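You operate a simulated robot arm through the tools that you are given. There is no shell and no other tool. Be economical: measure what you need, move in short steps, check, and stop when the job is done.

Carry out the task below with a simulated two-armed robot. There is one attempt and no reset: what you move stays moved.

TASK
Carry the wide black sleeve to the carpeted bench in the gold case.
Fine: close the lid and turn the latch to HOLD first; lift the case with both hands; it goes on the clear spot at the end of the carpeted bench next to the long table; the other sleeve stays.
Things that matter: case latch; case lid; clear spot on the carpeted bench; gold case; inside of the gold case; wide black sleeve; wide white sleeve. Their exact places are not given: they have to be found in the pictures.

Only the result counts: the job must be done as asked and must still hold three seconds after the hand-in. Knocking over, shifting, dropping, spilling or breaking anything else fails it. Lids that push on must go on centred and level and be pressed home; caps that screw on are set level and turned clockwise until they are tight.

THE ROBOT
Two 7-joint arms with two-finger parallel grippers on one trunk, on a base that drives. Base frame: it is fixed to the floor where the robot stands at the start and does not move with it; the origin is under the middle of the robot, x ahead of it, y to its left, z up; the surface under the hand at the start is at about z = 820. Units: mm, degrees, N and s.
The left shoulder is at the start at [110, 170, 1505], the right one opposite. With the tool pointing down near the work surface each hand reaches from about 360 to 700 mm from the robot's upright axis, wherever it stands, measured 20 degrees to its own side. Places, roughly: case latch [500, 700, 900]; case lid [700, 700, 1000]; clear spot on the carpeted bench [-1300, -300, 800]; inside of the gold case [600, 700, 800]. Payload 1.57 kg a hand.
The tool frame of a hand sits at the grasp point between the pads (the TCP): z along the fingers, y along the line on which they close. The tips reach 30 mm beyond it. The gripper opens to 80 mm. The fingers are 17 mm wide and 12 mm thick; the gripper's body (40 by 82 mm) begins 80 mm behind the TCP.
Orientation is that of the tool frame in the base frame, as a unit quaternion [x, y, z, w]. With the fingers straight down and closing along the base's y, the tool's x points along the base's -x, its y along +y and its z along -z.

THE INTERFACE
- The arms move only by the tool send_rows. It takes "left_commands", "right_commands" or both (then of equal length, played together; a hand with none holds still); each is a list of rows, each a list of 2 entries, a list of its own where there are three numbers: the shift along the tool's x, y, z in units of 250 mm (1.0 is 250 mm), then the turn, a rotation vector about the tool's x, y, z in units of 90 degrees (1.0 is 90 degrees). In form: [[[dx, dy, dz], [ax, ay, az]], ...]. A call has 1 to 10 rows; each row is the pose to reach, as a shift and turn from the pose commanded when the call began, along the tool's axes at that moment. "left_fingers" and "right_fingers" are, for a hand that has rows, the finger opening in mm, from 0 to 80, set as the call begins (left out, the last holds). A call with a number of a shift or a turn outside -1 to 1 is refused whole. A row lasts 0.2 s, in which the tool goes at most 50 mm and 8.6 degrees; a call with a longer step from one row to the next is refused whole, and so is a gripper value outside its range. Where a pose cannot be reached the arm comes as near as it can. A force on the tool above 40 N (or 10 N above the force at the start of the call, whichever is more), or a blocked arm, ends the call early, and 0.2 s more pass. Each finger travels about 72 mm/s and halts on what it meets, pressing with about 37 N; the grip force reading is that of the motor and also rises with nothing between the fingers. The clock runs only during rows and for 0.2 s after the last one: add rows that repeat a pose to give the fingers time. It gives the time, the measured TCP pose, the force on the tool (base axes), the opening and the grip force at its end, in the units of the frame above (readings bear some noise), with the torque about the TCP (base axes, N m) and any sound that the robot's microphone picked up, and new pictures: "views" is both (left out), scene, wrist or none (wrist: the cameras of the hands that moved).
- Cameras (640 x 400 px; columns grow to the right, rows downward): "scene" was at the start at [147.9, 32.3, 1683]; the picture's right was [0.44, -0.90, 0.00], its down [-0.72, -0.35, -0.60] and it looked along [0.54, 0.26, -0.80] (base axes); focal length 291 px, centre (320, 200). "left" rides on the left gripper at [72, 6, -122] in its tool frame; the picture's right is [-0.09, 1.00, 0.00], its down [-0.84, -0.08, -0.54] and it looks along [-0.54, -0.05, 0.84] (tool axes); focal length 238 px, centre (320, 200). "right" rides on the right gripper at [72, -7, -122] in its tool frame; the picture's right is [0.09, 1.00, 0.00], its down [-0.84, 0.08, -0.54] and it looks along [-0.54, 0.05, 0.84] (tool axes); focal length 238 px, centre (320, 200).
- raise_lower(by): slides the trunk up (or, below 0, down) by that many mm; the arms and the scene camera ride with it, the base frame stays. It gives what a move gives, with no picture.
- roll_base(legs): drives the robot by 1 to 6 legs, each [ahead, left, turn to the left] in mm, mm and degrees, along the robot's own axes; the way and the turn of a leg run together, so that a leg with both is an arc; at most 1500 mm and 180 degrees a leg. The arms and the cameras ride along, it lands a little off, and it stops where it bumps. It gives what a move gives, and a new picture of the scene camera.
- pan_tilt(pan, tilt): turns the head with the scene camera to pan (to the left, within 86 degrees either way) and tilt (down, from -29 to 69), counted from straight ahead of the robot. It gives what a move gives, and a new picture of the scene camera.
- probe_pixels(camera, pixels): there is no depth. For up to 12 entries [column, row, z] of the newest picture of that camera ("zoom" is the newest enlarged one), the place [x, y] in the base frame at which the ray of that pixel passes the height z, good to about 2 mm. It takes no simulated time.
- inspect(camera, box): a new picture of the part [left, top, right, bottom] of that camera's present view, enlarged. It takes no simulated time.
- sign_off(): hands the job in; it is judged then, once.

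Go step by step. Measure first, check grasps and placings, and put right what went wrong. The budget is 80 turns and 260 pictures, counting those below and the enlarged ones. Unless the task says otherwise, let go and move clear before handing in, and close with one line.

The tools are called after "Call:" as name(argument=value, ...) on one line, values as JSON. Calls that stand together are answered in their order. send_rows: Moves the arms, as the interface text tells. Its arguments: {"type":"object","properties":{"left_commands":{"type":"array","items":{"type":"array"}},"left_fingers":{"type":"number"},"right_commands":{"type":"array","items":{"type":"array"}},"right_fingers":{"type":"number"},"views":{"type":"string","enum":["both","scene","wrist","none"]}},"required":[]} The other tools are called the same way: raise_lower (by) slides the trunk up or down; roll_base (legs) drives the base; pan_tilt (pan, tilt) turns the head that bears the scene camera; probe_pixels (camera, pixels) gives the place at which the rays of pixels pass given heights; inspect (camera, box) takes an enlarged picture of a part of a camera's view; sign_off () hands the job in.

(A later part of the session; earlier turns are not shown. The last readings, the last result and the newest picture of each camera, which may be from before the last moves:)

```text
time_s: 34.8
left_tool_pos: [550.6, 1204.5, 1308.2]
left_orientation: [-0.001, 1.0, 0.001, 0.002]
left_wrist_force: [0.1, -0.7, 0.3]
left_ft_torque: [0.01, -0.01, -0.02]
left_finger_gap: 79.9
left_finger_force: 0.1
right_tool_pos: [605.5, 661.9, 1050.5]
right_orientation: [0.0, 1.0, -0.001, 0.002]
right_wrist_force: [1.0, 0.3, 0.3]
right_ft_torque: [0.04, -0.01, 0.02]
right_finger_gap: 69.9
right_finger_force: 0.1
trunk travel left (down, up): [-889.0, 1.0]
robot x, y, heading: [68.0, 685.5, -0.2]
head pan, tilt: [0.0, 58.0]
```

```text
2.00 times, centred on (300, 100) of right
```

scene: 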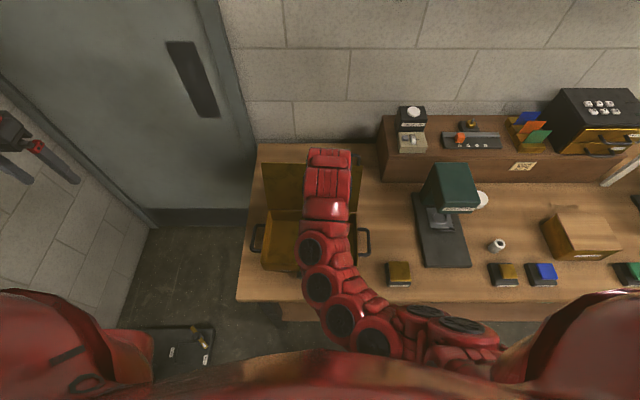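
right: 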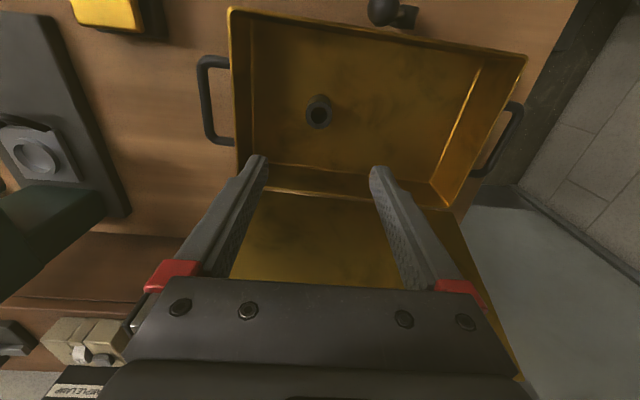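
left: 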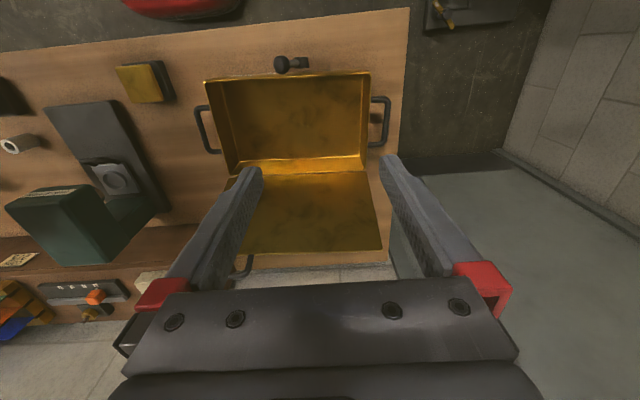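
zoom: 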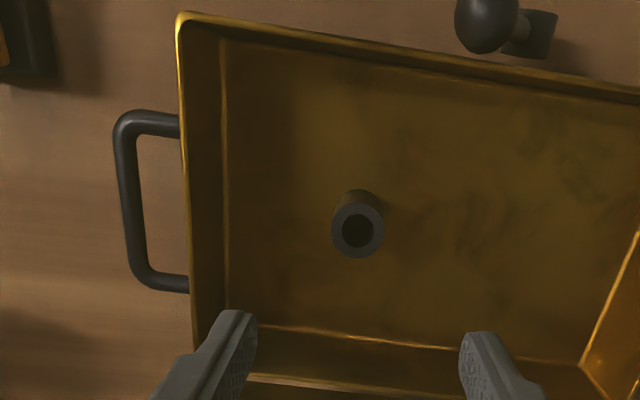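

Sleeve stands in the case. Before closing the lid I'll view the lid's back side and the black loop behind it from a higher, right-side position.

Call:
send_rows(right_commands=[[[0, -0.17, -0.1], [0, 0, 0]], [[0, -0.34, -0.1], [0, 0, 0]], [[0, -0.51, -0.1], [0, 0, 0]], [[-0.1, -0.65, -0.1], [0, 0, 0]], [[-0.25, -0.65, -0.1], [0, 0, 0]], [[-0.4, -0.65, -0.1], [0, 0, 0]], [[-0.5, -0.6, -0.1], [0, 0, 0]], [[-0.5, -0.6, -0.1], [0, 0, 0]]], right_fingers=0)

Call:
inspect(camera="scene", box=[230, 130, 430, 290])

```text
time_s: 36.6
left_tool_pos: [549.5, 1206.0, 1308.8]
left_orientation: [0.0, 1.0, 0.0, 0.001]
left_wrist_force: [0.2, 0.5, 0.0]
left_ft_torque: [-0.01, -0.02, -0.02]
left_finger_gap: 80.4
left_finger_force: 0.1
right_tool_pos: [729.6, 511.2, 1075.5]
right_orientation: [0.001, 1.0, 0.0, 0.002]
right_wrist_force: [-0.7, -0.1, 0.3]
right_ft_torque: [0.0, -0.02, 0.0]
right_finger_gap: 0.0
right_finger_force: 22.1
trunk travel left (down, up): [-889.0, 1.0]
robot x, y, heading: [70.6, 683.3, -0.2]
head pan, tilt: [0.0, 58.0]
```

scene: 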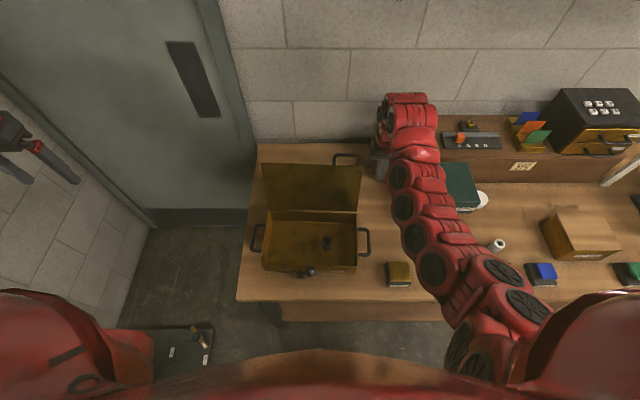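
right: 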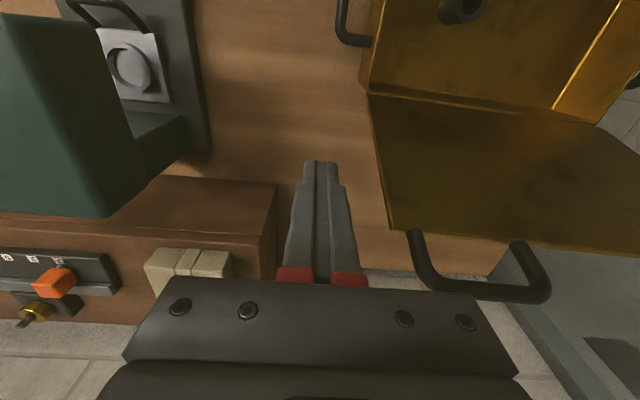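

```text
2.50 times, centred on (330, 210) of scene
```

zoom: 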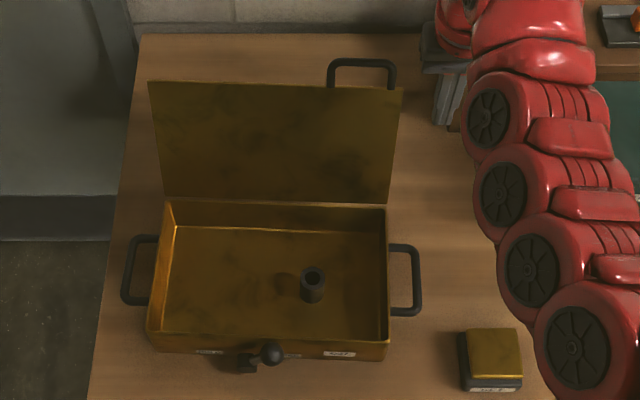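

The lid handle sits behind its top edge at about y 600–680, so I'll straddle the lid's top edge left of it. First I turn the right hand so the fingers close along x, then pitch it forward.

Call:
send_rows(right_commands=[[[0.08, 0, 0], [0, 0, -0.095]], [[0.16, 0, 0], [0, 0, -0.19]], [[0.24, 0, 0], [0, 0, -0.285]], [[0.32, 0, 0], [0, 0, -0.38]], [[0.32, 0, 0], [0, 0, -0.475]], [[0.32, 0, 0], [0, 0, -0.57]], [[0.32, 0, 0], [0, 0, -0.665]], [[0.32, 0, 0], [0, 0, -0.76]], [[0.32, 0, 0], [0, 0, -0.855]], [[0.32, 0, 0], [0, 0, -0.95]]], views="none")

```text
time_s: 38.8
left_tool_pos: [550.1, 1204.5, 1307.6]
left_orientation: [-0.001, 1.0, 0.0, 0.002]
left_wrist_force: [-0.4, 0.3, 0.0]
left_ft_torque: [0.0, -0.01, 0.01]
left_finger_gap: 79.8
left_finger_force: 0.0
right_tool_pos: [649.0, 509.7, 1075.5]
right_orientation: [-0.679, 0.734, -0.002, 0.0]
right_wrist_force: [-0.4, 0.1, -0.3]
right_ft_torque: [0.0, 0.0, 0.0]
right_finger_gap: 0.2
right_finger_force: 21.3
trunk travel left (down, up): [-889.0, 1.0]
robot x, y, heading: [67.0, 681.5, 0.0]
head pan, tilt: [0.0, 58.0]
```

Yaw worked. Now pitching fingers forward ~30° and opening.

Call:
send_rows(right_commands=[[[0, 0, -0.05], [0.09, 0, 0]], [[0, 0, -0.1], [0.18, 0, 0]], [[0, 0, -0.15], [0.26, 0, 0]], [[0, 0, -0.2], [0.33, 0, 0]], [[0, 0, -0.24], [0.33, 0, 0]], [[0, 0, -0.24], [0.33, 0, 0]]], right_fingers=64)

```text
time_s: 40.2
left_tool_pos: [549.7, 1205.2, 1308.6]
left_orientation: [-0.002, 1.0, 0.0, 0.0]
left_wrist_force: [-0.2, -0.4, -0.1]
left_ft_torque: [0.02, 0.01, 0.0]
left_finger_gap: 80.0
left_finger_force: 0.0
right_tool_pos: [649.5, 511.3, 1137.6]
right_orientation: [-0.656, 0.709, -0.19, 0.175]
right_wrist_force: [0.6, -0.8, 0.3]
right_ft_torque: [0.03, 0.0, 0.02]
right_finger_gap: 64.2
right_finger_force: 0.1
trunk travel left (down, up): [-889.0, 1.0]
robot x, y, heading: [68.2, 683.6, 0.2]
head pan, tilt: [0.0, 58.0]
```

scene: 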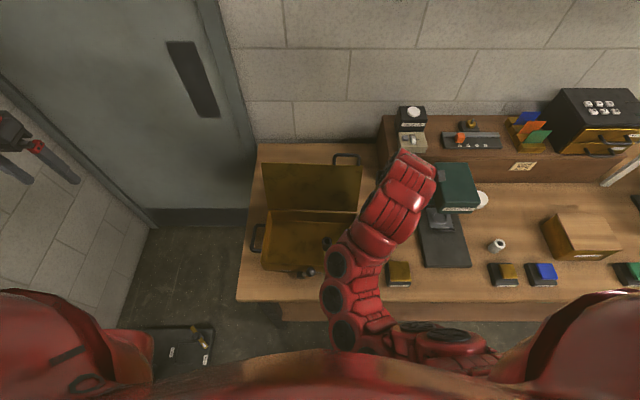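
right: 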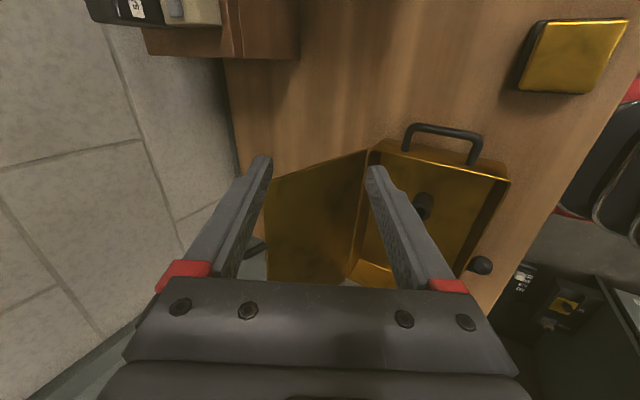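

Fingers are pitched 30°. Moving left over y≈740 above the lid's edge, then forward, staying above.

Call:
send_rows(right_commands=[[[-0.182, 0.012, -0.007], [0, 0, 0]], [[-0.365, 0.025, -0.015], [0, 0, 0]], [[-0.547, 0.037, -0.022], [0, 0, 0]], [[-0.73, 0.05, -0.03], [0, 0, 0]], [[-0.912, 0.062, -0.037], [0, 0, 0]], [[-0.925, -0.095, 0.05], [0, 0, 0]], [[-0.94, -0.252, 0.144], [0, 0, 0]], [[-0.94, -0.252, 0.144], [0, 0, 0]]])

Call:
inspect(camera="scene", box=[230, 130, 430, 290])

```text
time_s: 42.0
left_tool_pos: [549.3, 1205.0, 1309.2]
left_orientation: [-0.001, 1.0, 0.0, 0.001]
left_wrist_force: [0.3, 0.8, -0.3]
left_ft_torque: [-0.02, -0.02, -0.03]
left_finger_gap: 79.9
left_finger_force: 0.1
right_tool_pos: [739.7, 740.5, 1137.6]
right_orientation: [-0.656, 0.709, -0.19, 0.175]
right_wrist_force: [-1.6, -0.2, -0.4]
right_ft_torque: [0.02, -0.01, 0.01]
right_finger_gap: 63.9
right_finger_force: 0.1
trunk travel left (down, up): [-889.0, 1.0]
robot x, y, heading: [72.0, 684.4, -0.1]
head pan, tilt: [0.0, 58.0]
```

scene: 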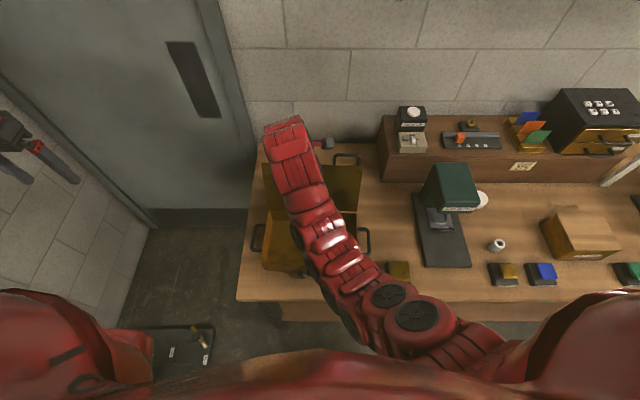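
right: 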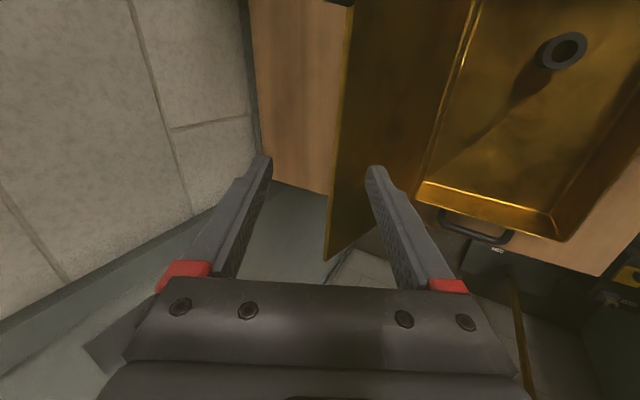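

```text
2.50 times, centred on (330, 210) of scene
```

zoom: 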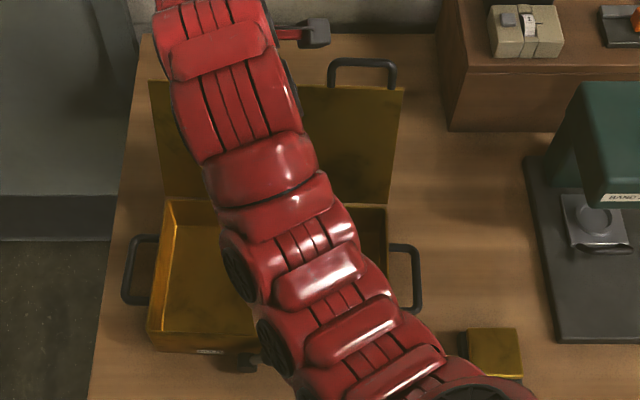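

The lid edge lies between the two fingers in the wrist view. Lowering straight down to straddle it.

Call:
send_rows(right_commands=[[[0, 0.064, 0.111], [0, 0, 0]], [[0, 0.096, 0.166], [0, 0, 0]], [[0, 0.128, 0.222], [0, 0, 0]], [[0, 0.128, 0.222], [0, 0, 0]]], views="wrist")

```text
time_s: 43.0
left_tool_pos: [550.5, 1203.9, 1308.5]
left_orientation: [0.0, 1.0, 0.0, 0.001]
left_wrist_force: [0.4, 0.0, -0.3]
left_ft_torque: [0.04, -0.01, -0.02]
left_finger_gap: 80.1
left_finger_force: 0.0
right_tool_pos: [740.1, 741.0, 1071.5]
right_orientation: [-0.656, 0.709, -0.19, 0.175]
right_wrist_force: [-0.4, 0.4, 0.4]
right_ft_torque: [-0.01, 0.0, 0.03]
right_finger_gap: 63.9
right_finger_force: 0.0
trunk travel left (down, up): [-889.0, 1.0]
robot x, y, heading: [70.8, 686.6, 0.1]
head pan, tilt: [0.0, 58.0]
```

right: 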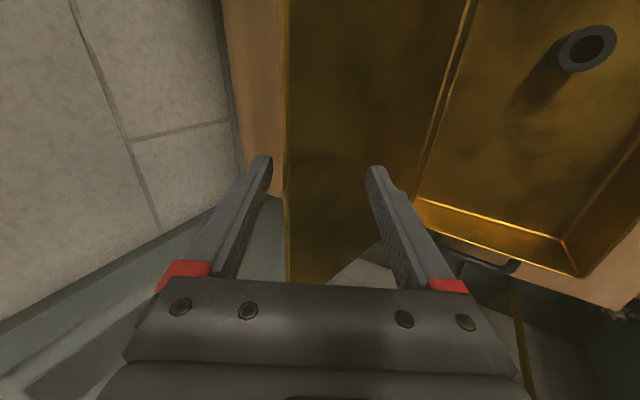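

Edge sits between the fingers near the rear one. Pulling back toward the robot by 60 mm slowly.

Call:
send_rows(right_commands=[[[0.003, 0.035, -0.02], [0, 0, 0]], [[0.006, 0.07, -0.04], [0, 0, 0]], [[0.009, 0.104, -0.06], [0, 0, 0]], [[0.012, 0.138, -0.08], [0, 0, 0]], [[0.015, 0.173, -0.1], [0, 0, 0]], [[0.018, 0.207, -0.12], [0, 0, 0]], [[0.018, 0.207, -0.12], [0, 0, 0]]])

```text
time_s: 44.6
left_tool_pos: [549.3, 1204.2, 1308.4]
left_orientation: [-0.001, 1.0, 0.0, 0.001]
left_wrist_force: [-0.6, -0.3, -0.3]
left_ft_torque: [0.04, -0.03, -0.01]
left_finger_gap: 79.8
left_finger_force: 0.1
right_tool_pos: [680.2, 740.3, 1071.6]
right_orientation: [-0.656, 0.709, -0.19, 0.175]
right_wrist_force: [-0.3, -0.6, -0.1]
right_ft_torque: [-0.01, 0.0, 0.0]
right_finger_gap: 64.0
right_finger_force: 0.1
trunk travel left (down, up): [-889.0, 1.0]
robot x, y, heading: [71.2, 680.3, 0.2]
head pan, tilt: [0.0, 58.0]
```

scene: 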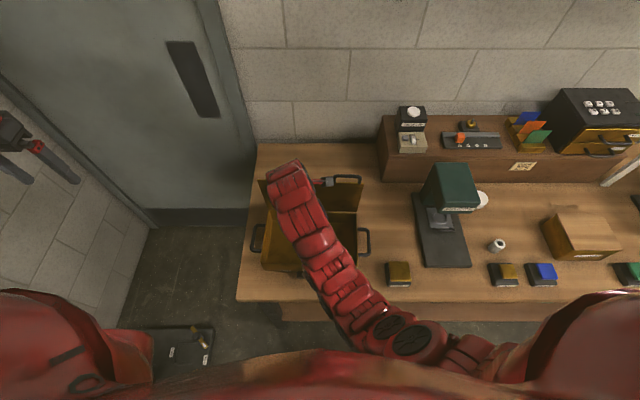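
right: 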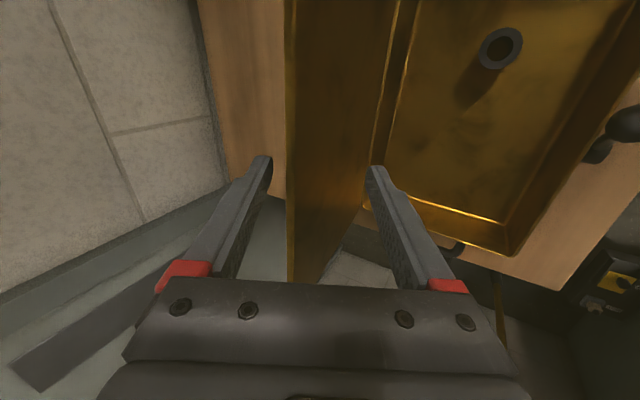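

The lid follows easily and is now near vertical. I'll narrow the gap to 30 and follow the closing arc while pitching further, down to about 50°.

Call:
send_rows(right_commands=[[[0, 0, 0], [0, 0, 0]], [[0, 0, 0], [0, 0, 0]], [[0.004, 0.024, -0.07], [0.089, 0, 0]], [[0.01, 0.09, -0.087], [0.134, 0, 0]], [[0.015, 0.16, -0.103], [0.178, 0, 0]], [[0.02, 0.23, -0.108], [0.222, 0, 0]], [[0.025, 0.301, -0.112], [0.267, 0, 0]], [[0.03, 0.371, -0.105], [0.305, 0, 0]], [[0.034, 0.441, -0.098], [0.344, 0, 0]], [[0.034, 0.441, -0.098], [0.344, 0, 0]]], right_fingers=30)

```text
time_s: 46.8
left_tool_pos: [548.8, 1204.0, 1309.0]
left_orientation: [-0.001, 1.0, -0.001, 0.001]
left_wrist_force: [0.2, 0.7, -0.6]
left_ft_torque: [0.02, 0.0, 0.0]
left_finger_gap: 80.0
left_finger_force: 0.1
right_tool_pos: [572.8, 739.0, 1039.7]
right_orientation: [-0.586, 0.632, -0.373, 0.345]
right_wrist_force: [0.0, 0.8, 0.1]
right_ft_torque: [0.0, 0.02, 0.0]
right_finger_gap: 30.3
right_finger_force: 0.5
trunk travel left (down, up): [-889.0, 1.0]
robot x, y, heading: [69.1, 681.7, -0.0]
head pan, tilt: [0.0, 58.0]
```

scene: 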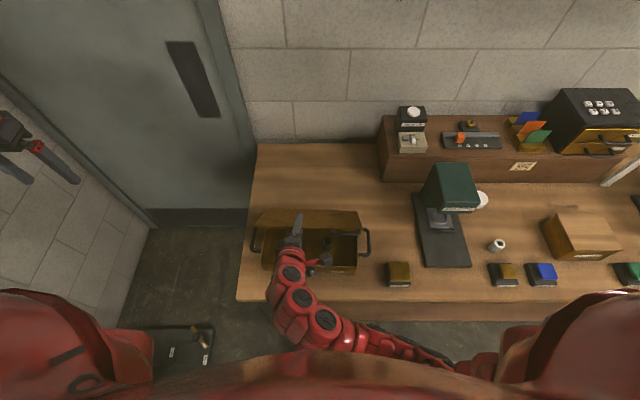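
right: 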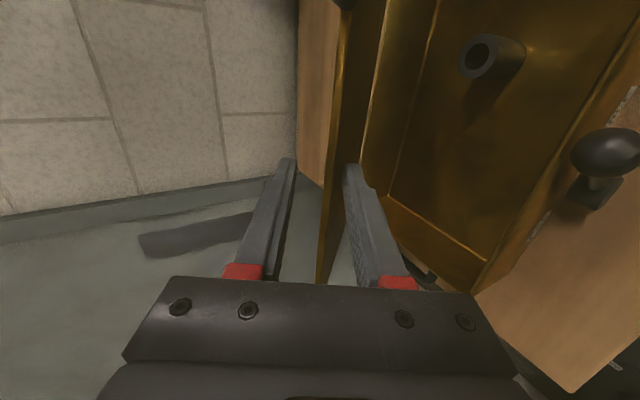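

Lid is captured between the fingers. Continuing the arc down to about 17°.

Call:
send_rows(right_commands=[[[0.004, 0.072, -0.018], [0.034, 0, 0]], [[0.008, 0.144, -0.036], [0.067, 0, 0]], [[0.011, 0.213, -0.043], [0.095, 0, 0]], [[0.014, 0.283, -0.05], [0.122, 0, 0]], [[0.016, 0.339, -0.047], [0.145, 0, 0]], [[0.018, 0.395, -0.043], [0.167, 0, 0]], [[0.02, 0.463, -0.032], [0.189, 0, 0]], [[0.02, 0.463, -0.032], [0.189, 0, 0]]])

```text
time_s: 48.6
left_tool_pos: [549.1, 1204.3, 1309.1]
left_orientation: [-0.001, 1.0, 0.0, 0.001]
left_wrist_force: [-0.1, 0.1, -0.3]
left_ft_torque: [0.02, 0.02, 0.01]
left_finger_gap: 80.1
left_finger_force: 0.0
right_tool_pos: [508.0, 739.1, 941.5]
right_orientation: [-0.528, 0.57, -0.463, 0.427]
right_wrist_force: [-0.9, -0.1, -1.5]
right_ft_torque: [0.0, 0.0, 0.03]
right_finger_gap: 30.8
right_finger_force: 0.6
trunk travel left (down, up): [-889.0, 1.0]
robot x, y, heading: [67.4, 682.4, 0.1]
head pan, tilt: [0.0, 58.0]
```

scene: 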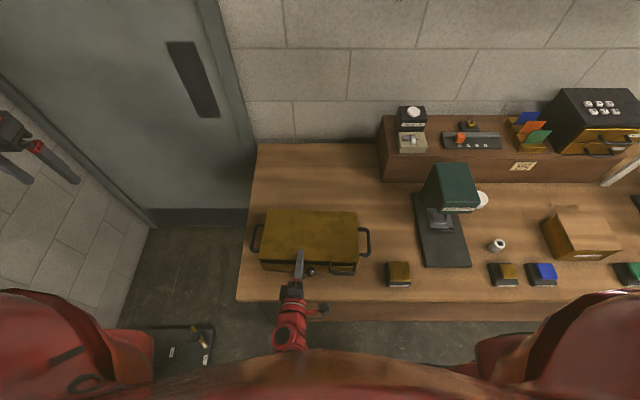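
right: 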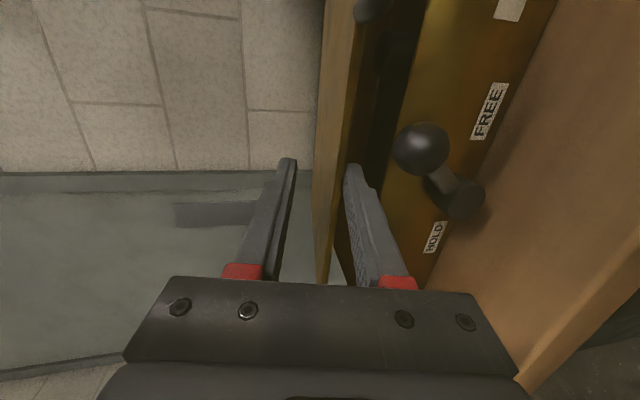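

The lid is almost shut, and the latch is clear: ball on an arm pointing to FREE (420,148), HOLD label at (435,237). I'll lower a bit more, then slide the fingers out to let the lid settle.

Call:
send_rows(right_commands=[[[0, 0.03, 0.006], [0, 0, 0]], [[0, 0.062, 0.013], [0, 0, 0]], [[0.009, 0.087, -0.105], [0, 0, 0]], [[0.018, 0.112, -0.222], [0, 0, 0]], [[0.022, 0.112, -0.34], [0, 0, 0]], [[0.022, 0.112, -0.34], [0, 0, 0]]])

Call:
inspect(camera="scene", box=[230, 180, 390, 300])

```text
time_s: 50.0
left_tool_pos: [549.7, 1205.5, 1308.2]
left_orientation: [0.0, 1.0, 0.0, 0.0]
left_wrist_force: [-0.5, 0.3, 0.4]
left_ft_torque: [0.01, 0.02, 0.0]
left_finger_gap: 80.2
left_finger_force: 0.1
right_tool_pos: [419.6, 740.6, 931.0]
right_orientation: [-0.528, 0.572, -0.462, 0.426]
right_wrist_force: [-0.2, -0.2, 0.0]
right_ft_torque: [0.03, 0.0, -0.02]
right_finger_gap: 29.9
right_finger_force: 0.0
trunk travel left (down, up): [-889.0, 1.0]
robot x, y, heading: [68.9, 682.2, -0.0]
head pan, tilt: [0.0, 58.0]
```

scene: 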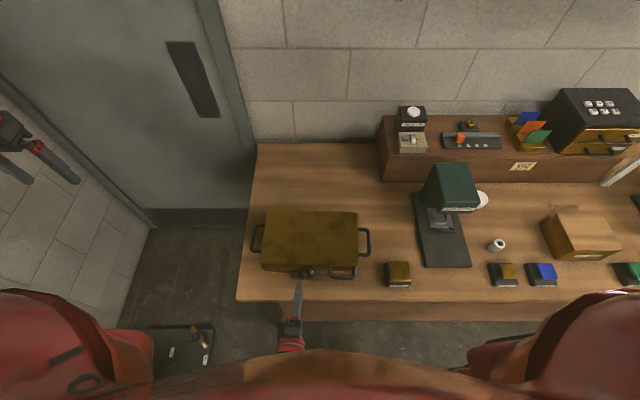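
right: 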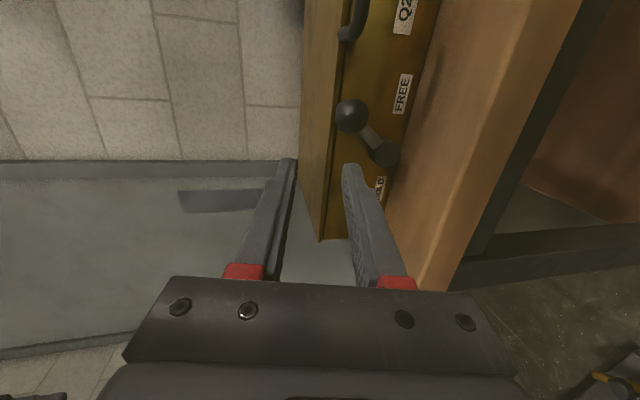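

```text
3.33 times, centred on (310, 240) of scene
```

zoom: 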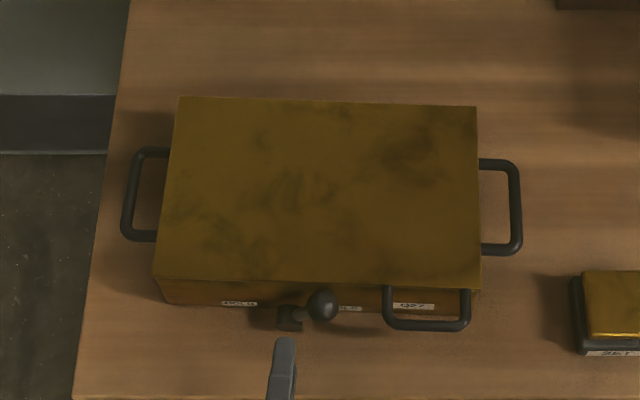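

The lid is shut. Now I triangulate the latch ball and boss from both cameras.

Call:
probe_pixels(camera="right", pixels=[[350, 115, 890], [350, 115, 880], [350, 115, 870], [350, 115, 860], [383, 151, 860], [383, 151, 850], [383, 151, 840], [402, 95, 850], [380, 188, 850]])

Call:
probe_pixels(camera="zoom", pixels=[[322, 305, 890], [322, 305, 880], [322, 305, 870], [322, 305, 860], [290, 318, 860], [290, 318, 850], [290, 318, 840], [155, 275, 895], [481, 285, 895], [178, 98, 895], [477, 106, 895]])

Call:
inspect(camera="right", box=[290, 60, 450, 160])

```text
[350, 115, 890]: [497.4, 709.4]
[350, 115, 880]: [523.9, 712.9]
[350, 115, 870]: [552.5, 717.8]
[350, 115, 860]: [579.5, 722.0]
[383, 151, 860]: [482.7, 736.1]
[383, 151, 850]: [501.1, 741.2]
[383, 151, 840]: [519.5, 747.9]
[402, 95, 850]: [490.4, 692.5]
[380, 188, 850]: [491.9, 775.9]
```

```text
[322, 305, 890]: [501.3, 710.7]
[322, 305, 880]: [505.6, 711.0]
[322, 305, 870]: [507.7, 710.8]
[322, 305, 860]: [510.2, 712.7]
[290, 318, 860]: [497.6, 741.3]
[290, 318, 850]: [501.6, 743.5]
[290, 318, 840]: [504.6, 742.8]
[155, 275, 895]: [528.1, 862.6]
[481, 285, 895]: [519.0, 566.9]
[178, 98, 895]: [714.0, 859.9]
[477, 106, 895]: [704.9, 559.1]
```

```text
4.00 times, centred on (370, 110) of right
```

zoom: 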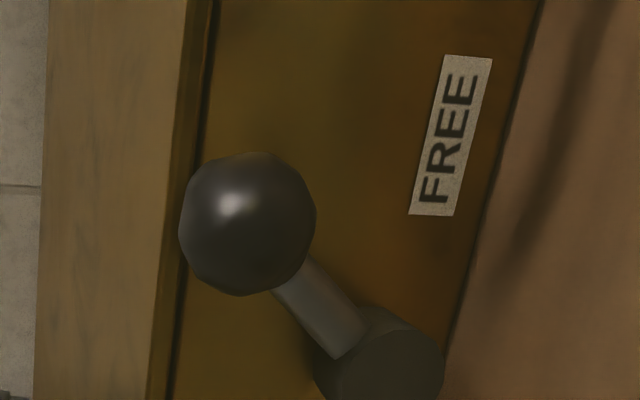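

Ball at (500,710,888), boss axis at (742,851): the lever points 45° to FREE, so HOLD is mirrored. I'll close the fingers and insert them between the lid handle (y<655) and the ball.

Call:
send_rows(right_commands=[[[0.133, 0.007, -0.03], [0, 0, 0]], [[0.266, 0.013, -0.058], [0, 0, 0]], [[0.266, 0.142, -0.03], [0, 0, 0]], [[0.258, 0.12, 0.07], [0, 0, 0]], [[0.25, 0.098, 0.17], [0, 0, 0]], [[0.241, 0.076, 0.275], [0, 0, 0]], [[0.241, 0.076, 0.275], [0, 0, 0]]], right_fingers=0)

Call:
inspect(camera="scene", box=[250, 220, 370, 300])

```text
time_s: 51.6
left_tool_pos: [547.8, 1203.5, 1309.9]
left_orientation: [-0.002, 1.0, 0.0, 0.001]
left_wrist_force: [0.4, -0.7, 0.4]
left_ft_torque: [0.0, 0.01, -0.01]
left_finger_gap: 80.0
left_finger_force: 0.1
right_tool_pos: [478.5, 674.8, 898.8]
right_orientation: [-0.528, 0.571, -0.463, 0.426]
right_wrist_force: [-0.6, 0.0, -0.9]
right_ft_torque: [0.01, -0.01, -0.03]
right_finger_gap: 0.1
right_finger_force: 21.6
trunk travel left (down, up): [-889.0, 1.0]
robot x, y, heading: [69.8, 682.6, -0.2]
head pan, tilt: [0.0, 58.0]
```

scene: 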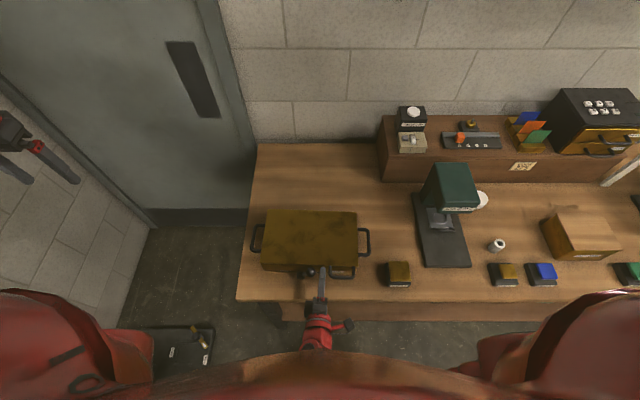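
right: 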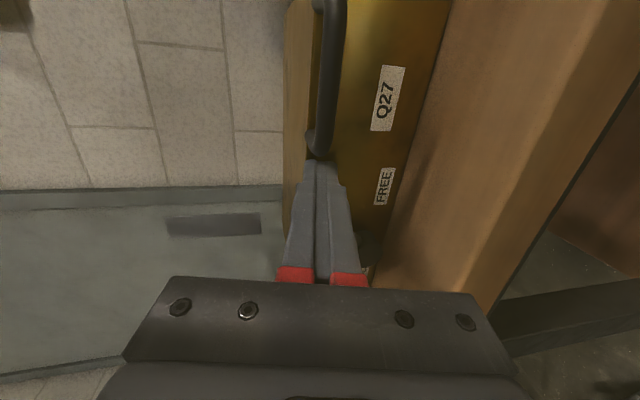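

```text
5.00 times, centred on (310, 260) of scene
```

zoom: 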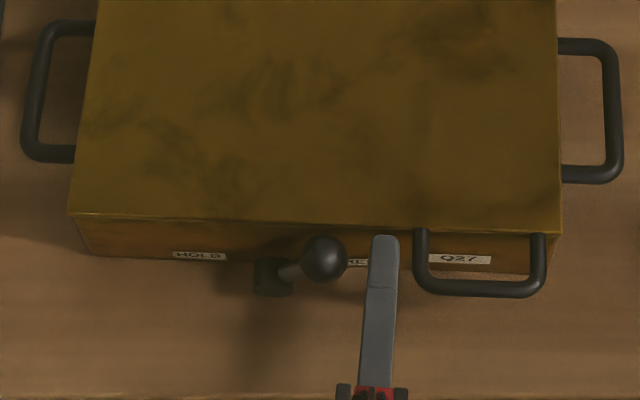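

Finger is placed right beside the ball. Pushing it toward HOLD (+y).

Call:
send_rows(right_commands=[[[-0.04, 0.001, -0.003], [0, 0, 0]], [[-0.08, 0.001, -0.006], [0, 0, 0]], [[-0.12, 0.002, -0.01], [0, 0, 0]], [[-0.16, 0.002, -0.013], [0, 0, 0]], [[-0.2, 0.003, -0.016], [0, 0, 0]], [[-0.24, 0.004, -0.019], [0, 0, 0]], [[-0.28, 0.004, -0.022], [0, 0, 0]], [[-0.28, 0.004, -0.022], [0, 0, 0]]], views="none")

Call:
inspect(camera="scene", box=[250, 220, 370, 300])

```text
time_s: 53.4
left_tool_pos: [549.5, 1203.0, 1309.6]
left_orientation: [-0.001, 1.0, 0.0, 0.001]
left_wrist_force: [-0.3, 0.6, 0.3]
left_ft_torque: [0.01, 0.01, -0.01]
left_finger_gap: 79.9
left_finger_force: 0.0
right_tool_pos: [478.3, 746.3, 899.8]
right_orientation: [-0.529, 0.571, -0.462, 0.425]
right_wrist_force: [0.5, -3.2, 1.3]
right_ft_torque: [-0.03, -0.05, -0.06]
right_finger_gap: 0.2
right_finger_force: 21.2
trunk travel left (down, up): [-889.0, 1.0]
robot x, y, heading: [65.5, 686.5, 0.1]
head pan, tilt: [0.0, 58.0]
```

```text
5.00 times, centred on (310, 260) of scene
```

zoom: 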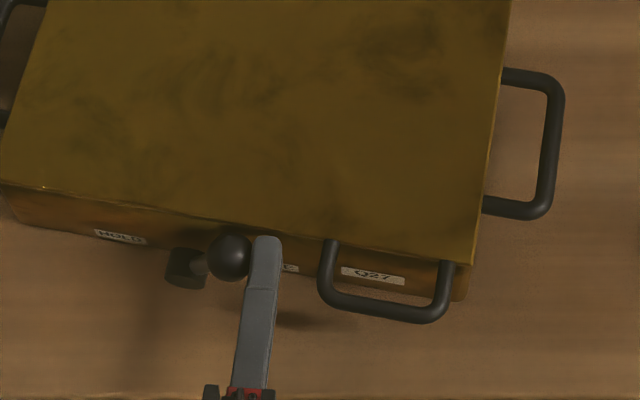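

The light case slid and turned instead of the lever moving, so I must hold it with the left hand first. Backing the right finger off and re-measuring.

Call:
send_rows(right_commands=[[[0.04, 0, 0.003], [0, 0, 0]], [[0.045, 0.04, -0.15], [0, 0, 0]], [[0.05, 0.08, -0.3], [0, 0, 0]], [[0.15, 0.0, -0.35], [0, 0, 0]], [[0.3, -0.15, -0.38], [0, 0, 0]], [[0.45, -0.3, -0.4], [0, 0, 0]], [[0.5, -0.4, -0.4], [0, 0, 0]]], views="scene")

Call:
inspect(camera="scene", box=[220, 190, 380, 310])

Call:
probe_pixels(camera="scene", pixels=[[237, 302, 820], [256, 144, 820]])

```text
refused: row 5 steps farther than a row can; nothing moved
```

```text
3.33 times, centred on (300, 250) of scene
```

zoom: 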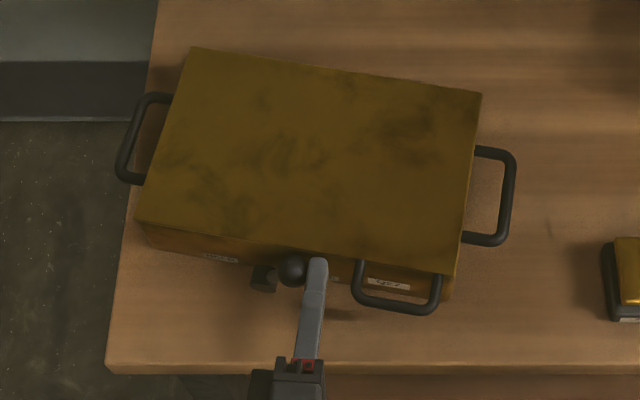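

```text
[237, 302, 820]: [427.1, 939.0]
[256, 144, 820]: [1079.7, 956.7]
```

Call:
send_rows(right_commands=[[[0.04, 0, 0.003], [0, 0, 0]], [[0.045, 0.02, -0.15], [0, 0, 0]], [[0.05, 0.03, -0.3], [0, 0, 0]], [[0.13, -0.07, -0.34], [0, 0, 0]], [[0.25, -0.17, -0.36], [0, 0, 0]], [[0.37, -0.27, -0.38], [0, 0, 0]], [[0.49, -0.37, -0.4], [0, 0, 0]]], views="scene")

Call:
inspect(camera="scene", box=[220, 190, 380, 310])

Call:
probe_pixels(camera="zoom", pixels=[[133, 215, 895], [455, 275, 895], [192, 48, 895], [481, 94, 895], [160, 97, 870], [120, 172, 870], [511, 155, 870], [500, 243, 870], [160, 97, 850], [120, 172, 850], [291, 268, 888], [264, 278, 851]])

```text
time_s: 55.0
left_tool_pos: [548.8, 1202.8, 1309.4]
left_orientation: [-0.001, 1.0, 0.001, 0.001]
left_wrist_force: [-0.8, 0.1, 0.0]
left_ft_torque: [0.02, 0.01, 0.01]
left_finger_gap: 79.9
left_finger_force: 0.1
right_tool_pos: [390.1, 628.9, 1010.5]
right_orientation: [-0.528, 0.571, -0.463, 0.426]
right_wrist_force: [0.5, 0.4, 0.0]
right_ft_torque: [0.0, -0.02, 0.02]
right_finger_gap: 0.0
right_finger_force: 21.7
trunk travel left (down, up): [-889.0, 1.0]
robot x, y, heading: [66.1, 682.5, -0.0]
head pan, tilt: [0.0, 58.0]
```

scene: 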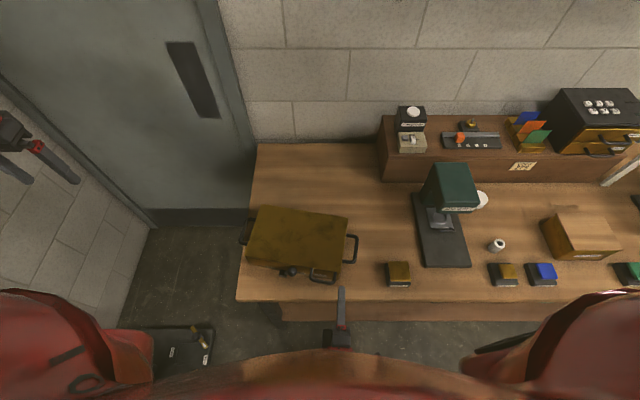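

```text
3.33 times, centred on (300, 250) of scene
```

zoom: 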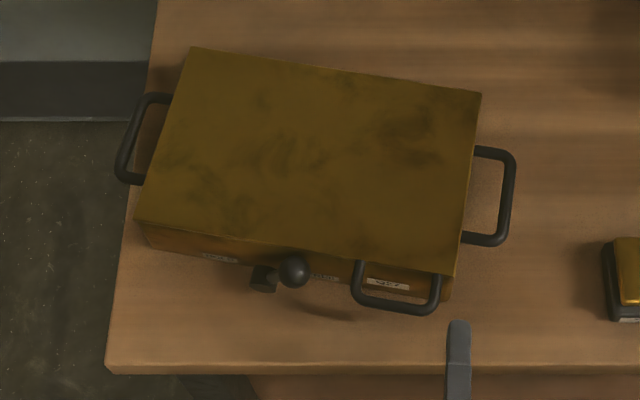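

```text
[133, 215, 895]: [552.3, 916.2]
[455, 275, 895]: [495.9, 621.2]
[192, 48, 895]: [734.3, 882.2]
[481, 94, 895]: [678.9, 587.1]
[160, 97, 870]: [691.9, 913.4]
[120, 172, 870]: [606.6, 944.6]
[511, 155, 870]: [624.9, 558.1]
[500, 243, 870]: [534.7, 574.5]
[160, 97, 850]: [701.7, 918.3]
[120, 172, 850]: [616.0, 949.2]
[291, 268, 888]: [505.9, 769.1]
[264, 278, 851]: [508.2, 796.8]
```

The case is turned about −11°, left handle centre near (652, 932). I'll bring the left hand above that handle and look with its camera.

Call:
send_rows(left_commands=[[[0, 0, 0.18], [0, 0, 0]], [[0, -0.02, 0.36], [0, 0, 0]], [[-0.05, -0.16, 0.48], [0, 0, 0.02]], [[-0.11, -0.31, 0.58], [0, 0, 0.04]], [[-0.18, -0.47, 0.65], [0, 0, 0.06]], [[-0.25, -0.63, 0.7], [0, 0, 0.08]], [[-0.32, -0.79, 0.75], [0, 0, 0.1]], [[-0.38, -0.94, 0.8], [0, 0, 0.12]], [[-0.4, -1.0, 0.8], [0, 0, 0.12]], [[-0.4, -1.0, 0.8], [0, 0, 0.12]]], left_fingers=60)

```text
time_s: 57.2
left_tool_pos: [658.2, 954.6, 1090.2]
left_orientation: [0.094, 0.996, 0.001, 0.001]
left_wrist_force: [0.3, 0.1, 0.0]
left_ft_torque: [0.0, -0.01, -0.01]
left_finger_gap: 60.2
left_finger_force: 0.0
left hand out of reach, approached as far as the arm can: row 1, 2, 3, 4, 5, 6, 7, 8, 9, 10
right_tool_pos: [390.2, 630.4, 1009.9]
right_orientation: [-0.528, 0.571, -0.462, 0.426]
right_wrist_force: [0.4, 0.1, -0.7]
right_ft_torque: [-0.01, 0.0, 0.04]
right_finger_gap: 0.0
right_finger_force: 21.0
trunk travel left (down, up): [-889.0, 1.0]
robot x, y, heading: [67.3, 681.9, 0.0]
head pan, tilt: [0.0, 58.0]
```

scene: 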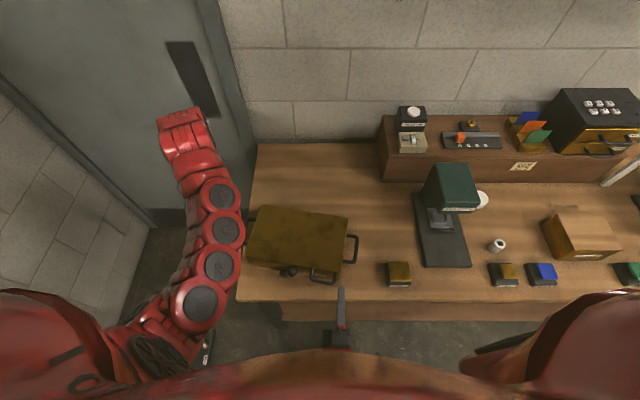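
left: 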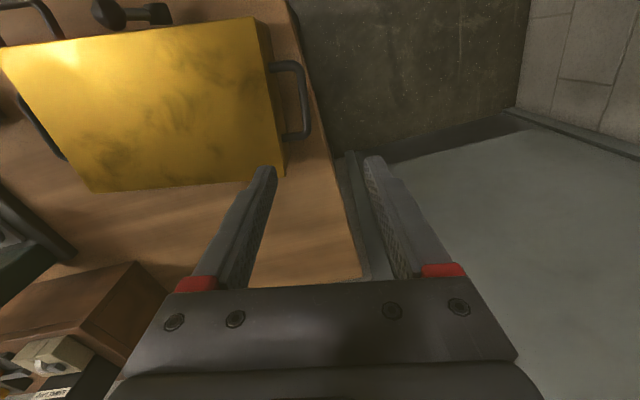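

Call:
probe_pixels(camera="left", pixels=[[304, 100, 880], [304, 100, 870], [304, 100, 860], [304, 100, 850], [300, 68, 860], [308, 130, 860]])

Call:
inspect(camera="left", box=[240, 30, 340, 180])

Call:
probe_pixels(camera="scene", pixels=[[239, 238, 880], [239, 238, 860], [250, 219, 860]])

```text
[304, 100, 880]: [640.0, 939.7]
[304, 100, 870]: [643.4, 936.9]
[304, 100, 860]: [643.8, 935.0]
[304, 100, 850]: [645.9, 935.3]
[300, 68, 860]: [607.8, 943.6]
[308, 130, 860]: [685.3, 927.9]
```

```text
2.67 times, centred on (290, 105) of left
```

zoom: 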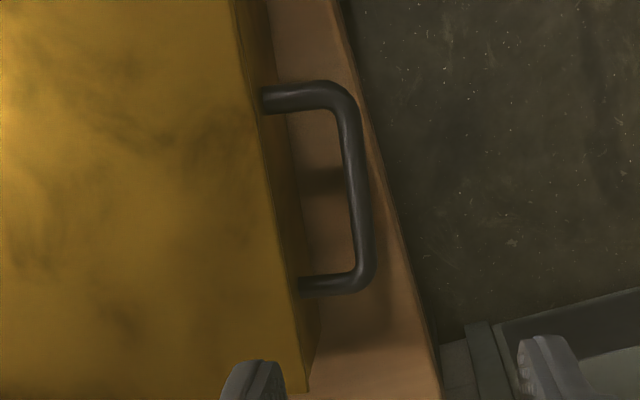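

```text
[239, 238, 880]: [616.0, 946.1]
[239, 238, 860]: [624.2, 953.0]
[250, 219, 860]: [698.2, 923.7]
```

Handle bar centre is (644, 935). I'll go down in two stages, opening set to 34 so the inner finger fits in the loop.

Call:
send_rows(left_commands=[[[0.02, -0.03, 0.15], [0, 0, 0]], [[0.04, -0.06, 0.3], [0, 0, 0]], [[0.04, -0.088, 0.45], [0, 0, 0]], [[0.04, -0.088, 0.5], [0, 0, 0]], [[0.04, -0.088, 0.5], [0, 0, 0]]], left_fingers=36, views="wrist")

Call:
probe_pixels(camera="left", pixels=[[320, 130, 860]])

```text
time_s: 58.4
left_tool_pos: [644.3, 934.5, 966.1]
left_orientation: [0.094, 0.996, -0.001, 0.0]
left_wrist_force: [-0.9, -0.4, 0.3]
left_ft_torque: [-0.02, 0.02, 0.0]
left_finger_gap: 36.0
left_finger_force: 0.1
right_tool_pos: [390.4, 631.3, 1010.3]
right_orientation: [-0.528, 0.571, -0.462, 0.426]
right_wrist_force: [0.4, 0.9, 0.3]
right_ft_torque: [-0.01, 0.06, -0.02]
right_finger_gap: 0.0
right_finger_force: 21.0
trunk travel left (down, up): [-889.0, 1.0]
robot x, y, heading: [68.0, 684.3, 0.1]
head pan, tilt: [0.0, 58.0]
```

left: 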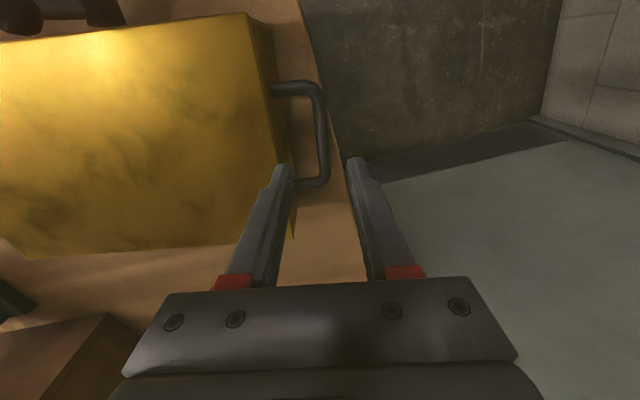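

```text
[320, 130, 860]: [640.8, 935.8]
```

Well aligned over the bar. Descending to 858 and closing on the handle.

Call:
send_rows(left_commands=[[[0, 0.004, 0.15], [0, 0, 0]], [[0, 0.004, 0.3], [0, 0, 0]], [[0, 0.004, 0.38], [0, 0, 0]], [[0, 0.004, 0.43], [0, 0, 0]], [[0, 0.004, 0.43], [0, 0, 0]]], views="wrist")

```text
time_s: 59.6
left_tool_pos: [644.2, 935.6, 857.1]
left_orientation: [0.094, 0.996, 0.0, 0.001]
left_wrist_force: [-0.2, -0.9, -0.2]
left_ft_torque: [-0.02, -0.01, -0.05]
left_finger_gap: 36.0
left_finger_force: 0.1
right_tool_pos: [389.0, 630.7, 1011.0]
right_orientation: [-0.528, 0.571, -0.462, 0.426]
right_wrist_force: [0.3, 0.2, 0.1]
right_ft_torque: [0.01, 0.0, 0.01]
right_finger_gap: 0.1
right_finger_force: 21.8
trunk travel left (down, up): [-889.0, 1.0]
robot x, y, heading: [67.1, 685.9, -0.2]
head pan, tilt: [0.0, 58.0]
```

left: 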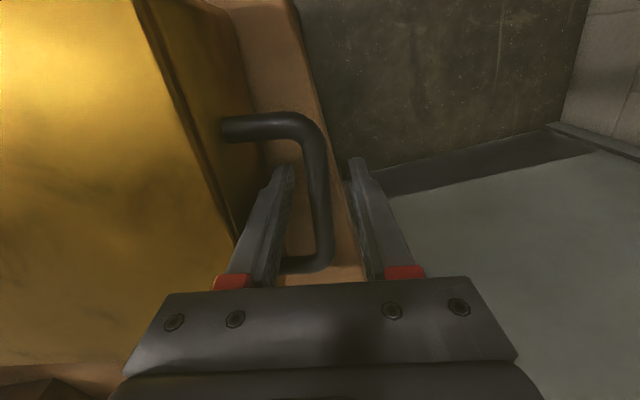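

Handle lies between the fingers. Closing, then sliding the case back square.

Call:
send_rows(left_commands=[[[0, 0, 0], [0, 0, 0]], [[0, 0, 0], [0, 0, 0]], [[0, 0, 0], [0, 0, 0]]], left_fingers=0, views="none")

Call:
send_rows(left_commands=[[[0.014, -0.025, 0], [0, 0, -0.017]], [[0.028, -0.049, 0], [0, 0, -0.034]], [[0.042, -0.074, 0], [0, 0, -0.051]], [[0.056, -0.099, 0], [0, 0, -0.068]], [[0.07, -0.124, 0], [0, 0, -0.085]], [[0.084, -0.148, 0], [0, 0, -0.102]], [[0.097, -0.173, 0], [0, 0, -0.12]], [[0.097, -0.173, 0], [0, 0, -0.12]]], views="scene")

Call:
inspect(camera="scene", box=[220, 190, 380, 310])

```text
time_s: 60.4
left_tool_pos: [644.5, 937.1, 856.8]
left_orientation: [0.094, 0.996, 0.0, 0.001]
left_wrist_force: [-0.1, -2.8, -0.7]
left_ft_torque: [0.06, 0.0, 0.47]
left_finger_gap: 11.8
left_finger_force: 28.5
right_tool_pos: [390.5, 630.8, 1010.6]
right_orientation: [-0.528, 0.571, -0.462, 0.426]
right_wrist_force: [-0.1, -0.3, -0.2]
right_ft_torque: [-0.01, -0.01, 0.01]
right_finger_gap: 0.2
right_finger_force: 21.2
trunk travel left (down, up): [-889.0, 1.0]
robot x, y, heading: [68.9, 680.5, 0.1]
head pan, tilt: [0.0, 58.0]
```

```text
time_s: 62.2
left_tool_pos: [611.5, 898.5, 857.0]
left_orientation: [-0.001, 1.0, 0.0, 0.0]
left_wrist_force: [-2.6, 1.6, 1.8]
left_ft_torque: [-0.02, 0.01, -0.44]
left_finger_gap: 11.6
left_finger_force: 29.8
right_tool_pos: [389.6, 630.2, 1010.4]
right_orientation: [-0.528, 0.57, -0.463, 0.426]
right_wrist_force: [0.2, -1.2, 0.1]
right_ft_torque: [0.0, -0.03, 0.05]
right_finger_gap: 0.0
right_finger_force: 21.5
trunk travel left (down, up): [-889.0, 1.0]
robot x, y, heading: [73.3, 685.6, -0.2]
head pan, tilt: [0.0, 58.0]
```

scene: 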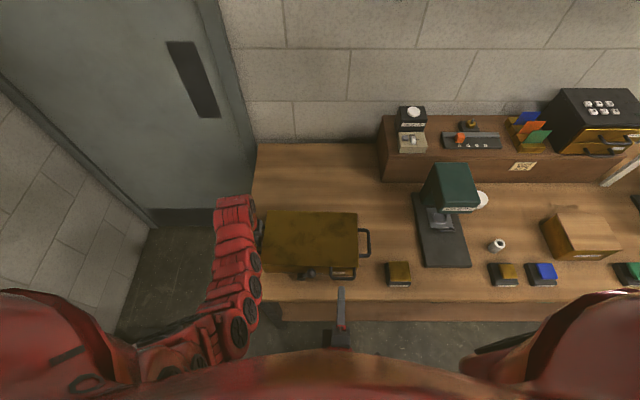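

```text
3.33 times, centred on (300, 250) of scene
```

zoom: 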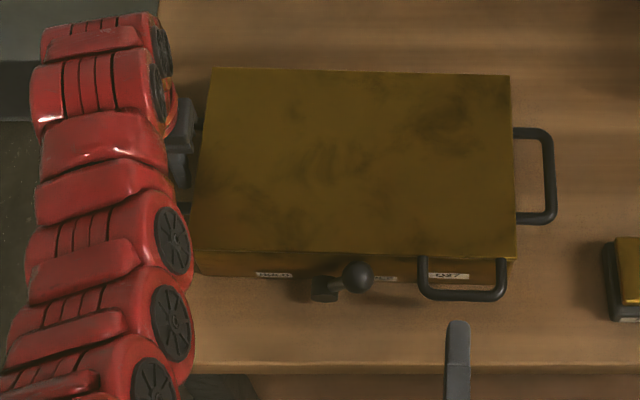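

The case is square again and held. Re-measuring ball and lid handle.

Call:
probe_pixels(camera="zoom", pixels=[[357, 277, 888], [325, 290, 851], [418, 285, 895], [515, 255, 895], [193, 248, 895], [549, 133, 860], [549, 220, 860]])

```text
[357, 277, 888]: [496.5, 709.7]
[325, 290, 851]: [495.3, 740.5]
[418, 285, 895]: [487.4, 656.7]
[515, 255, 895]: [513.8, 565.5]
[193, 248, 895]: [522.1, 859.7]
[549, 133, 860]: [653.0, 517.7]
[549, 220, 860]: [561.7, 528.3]
```

Positions restored. Inserting the finger beside the ball again, then pushing with the left hand holding.

Call:
send_rows(right_commands=[[[-0.093, 0.095, 0.034], [0, 0, 0]], [[-0.185, 0.19, 0.068], [0, 0, 0]], [[-0.185, 0.33, 0.1], [0, 0, 0]], [[-0.185, 0.432, 0.12], [0, 0, 0]], [[-0.197, 0.401, 0.264], [0, 0, 0]], [[-0.209, 0.37, 0.411], [0, 0, 0]], [[-0.209, 0.37, 0.411], [0, 0, 0]]], views="none")

Call:
send_rows(right_commands=[[[-0.04, 0.001, -0.003], [0, 0, 0]], [[-0.08, 0.001, -0.006], [0, 0, 0]], [[-0.12, 0.002, -0.01], [0, 0, 0]], [[-0.16, 0.002, -0.013], [0, 0, 0]], [[-0.2, 0.003, -0.016], [0, 0, 0]]], views="scene")

Call:
inspect(camera="scene", box=[250, 220, 370, 300])

```text
time_s: 63.8
left_tool_pos: [613.2, 898.5, 857.7]
left_orientation: [0.001, 1.0, 0.0, 0.001]
left_wrist_force: [-1.5, -0.7, -0.8]
left_ft_torque: [0.0, 0.17, -0.49]
left_finger_gap: 11.6
left_finger_force: 29.2
right_tool_pos: [475.7, 675.9, 898.4]
right_orientation: [-0.528, 0.572, -0.462, 0.425]
right_wrist_force: [-0.7, 0.0, -0.1]
right_ft_torque: [-0.01, 0.01, -0.01]
right_finger_gap: 0.0
right_finger_force: 21.6
trunk travel left (down, up): [-889.0, 1.0]
robot x, y, heading: [66.2, 684.5, -0.1]
head pan, tilt: [0.0, 58.0]
```

```text
time_s: 64.6
left_tool_pos: [612.2, 905.7, 858.0]
left_orientation: [-0.003, 1.0, 0.006, 0.002]
left_wrist_force: [0.2, 4.0, -0.2]
left_ft_torque: [0.0, 0.88, -0.47]
left_finger_gap: 11.7
left_finger_force: 29.2
right_tool_pos: [477.8, 695.6, 900.0]
right_orientation: [-0.524, 0.57, -0.469, 0.425]
right_wrist_force: [-1.7, -5.9, 5.0]
right_ft_torque: [-0.05, -0.04, -0.13]
right_finger_gap: 0.0
right_finger_force: 21.5
trunk travel left (down, up): [-889.0, 1.0]
robot x, y, heading: [68.3, 680.9, 0.0]
head pan, tilt: [0.0, 58.0]
stopped in row 3 (right hand): the force on the tool passed its limit at 49 N (the readings are from after the stop); the commanded pose is now the measured one
```

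scene: 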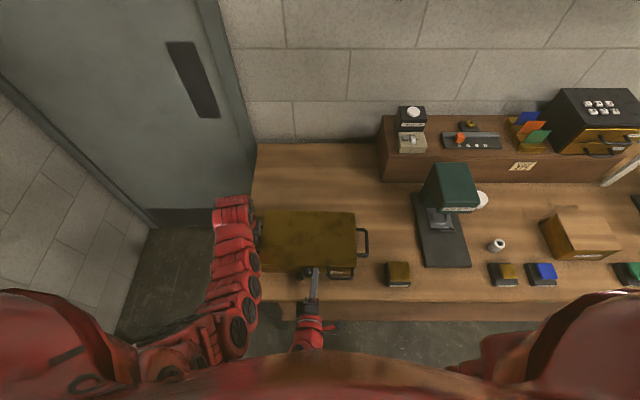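

```text
5.00 times, centred on (310, 260) of scene
```

zoom: 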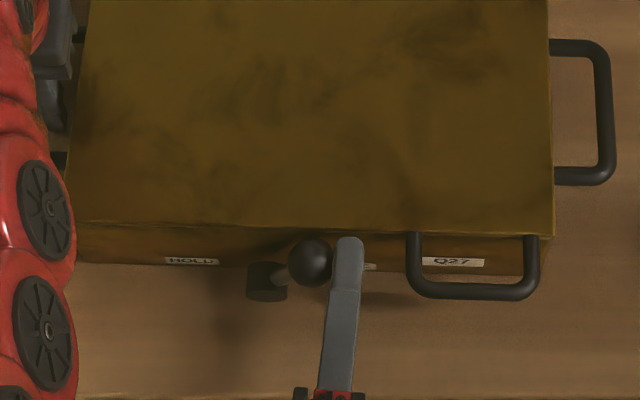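

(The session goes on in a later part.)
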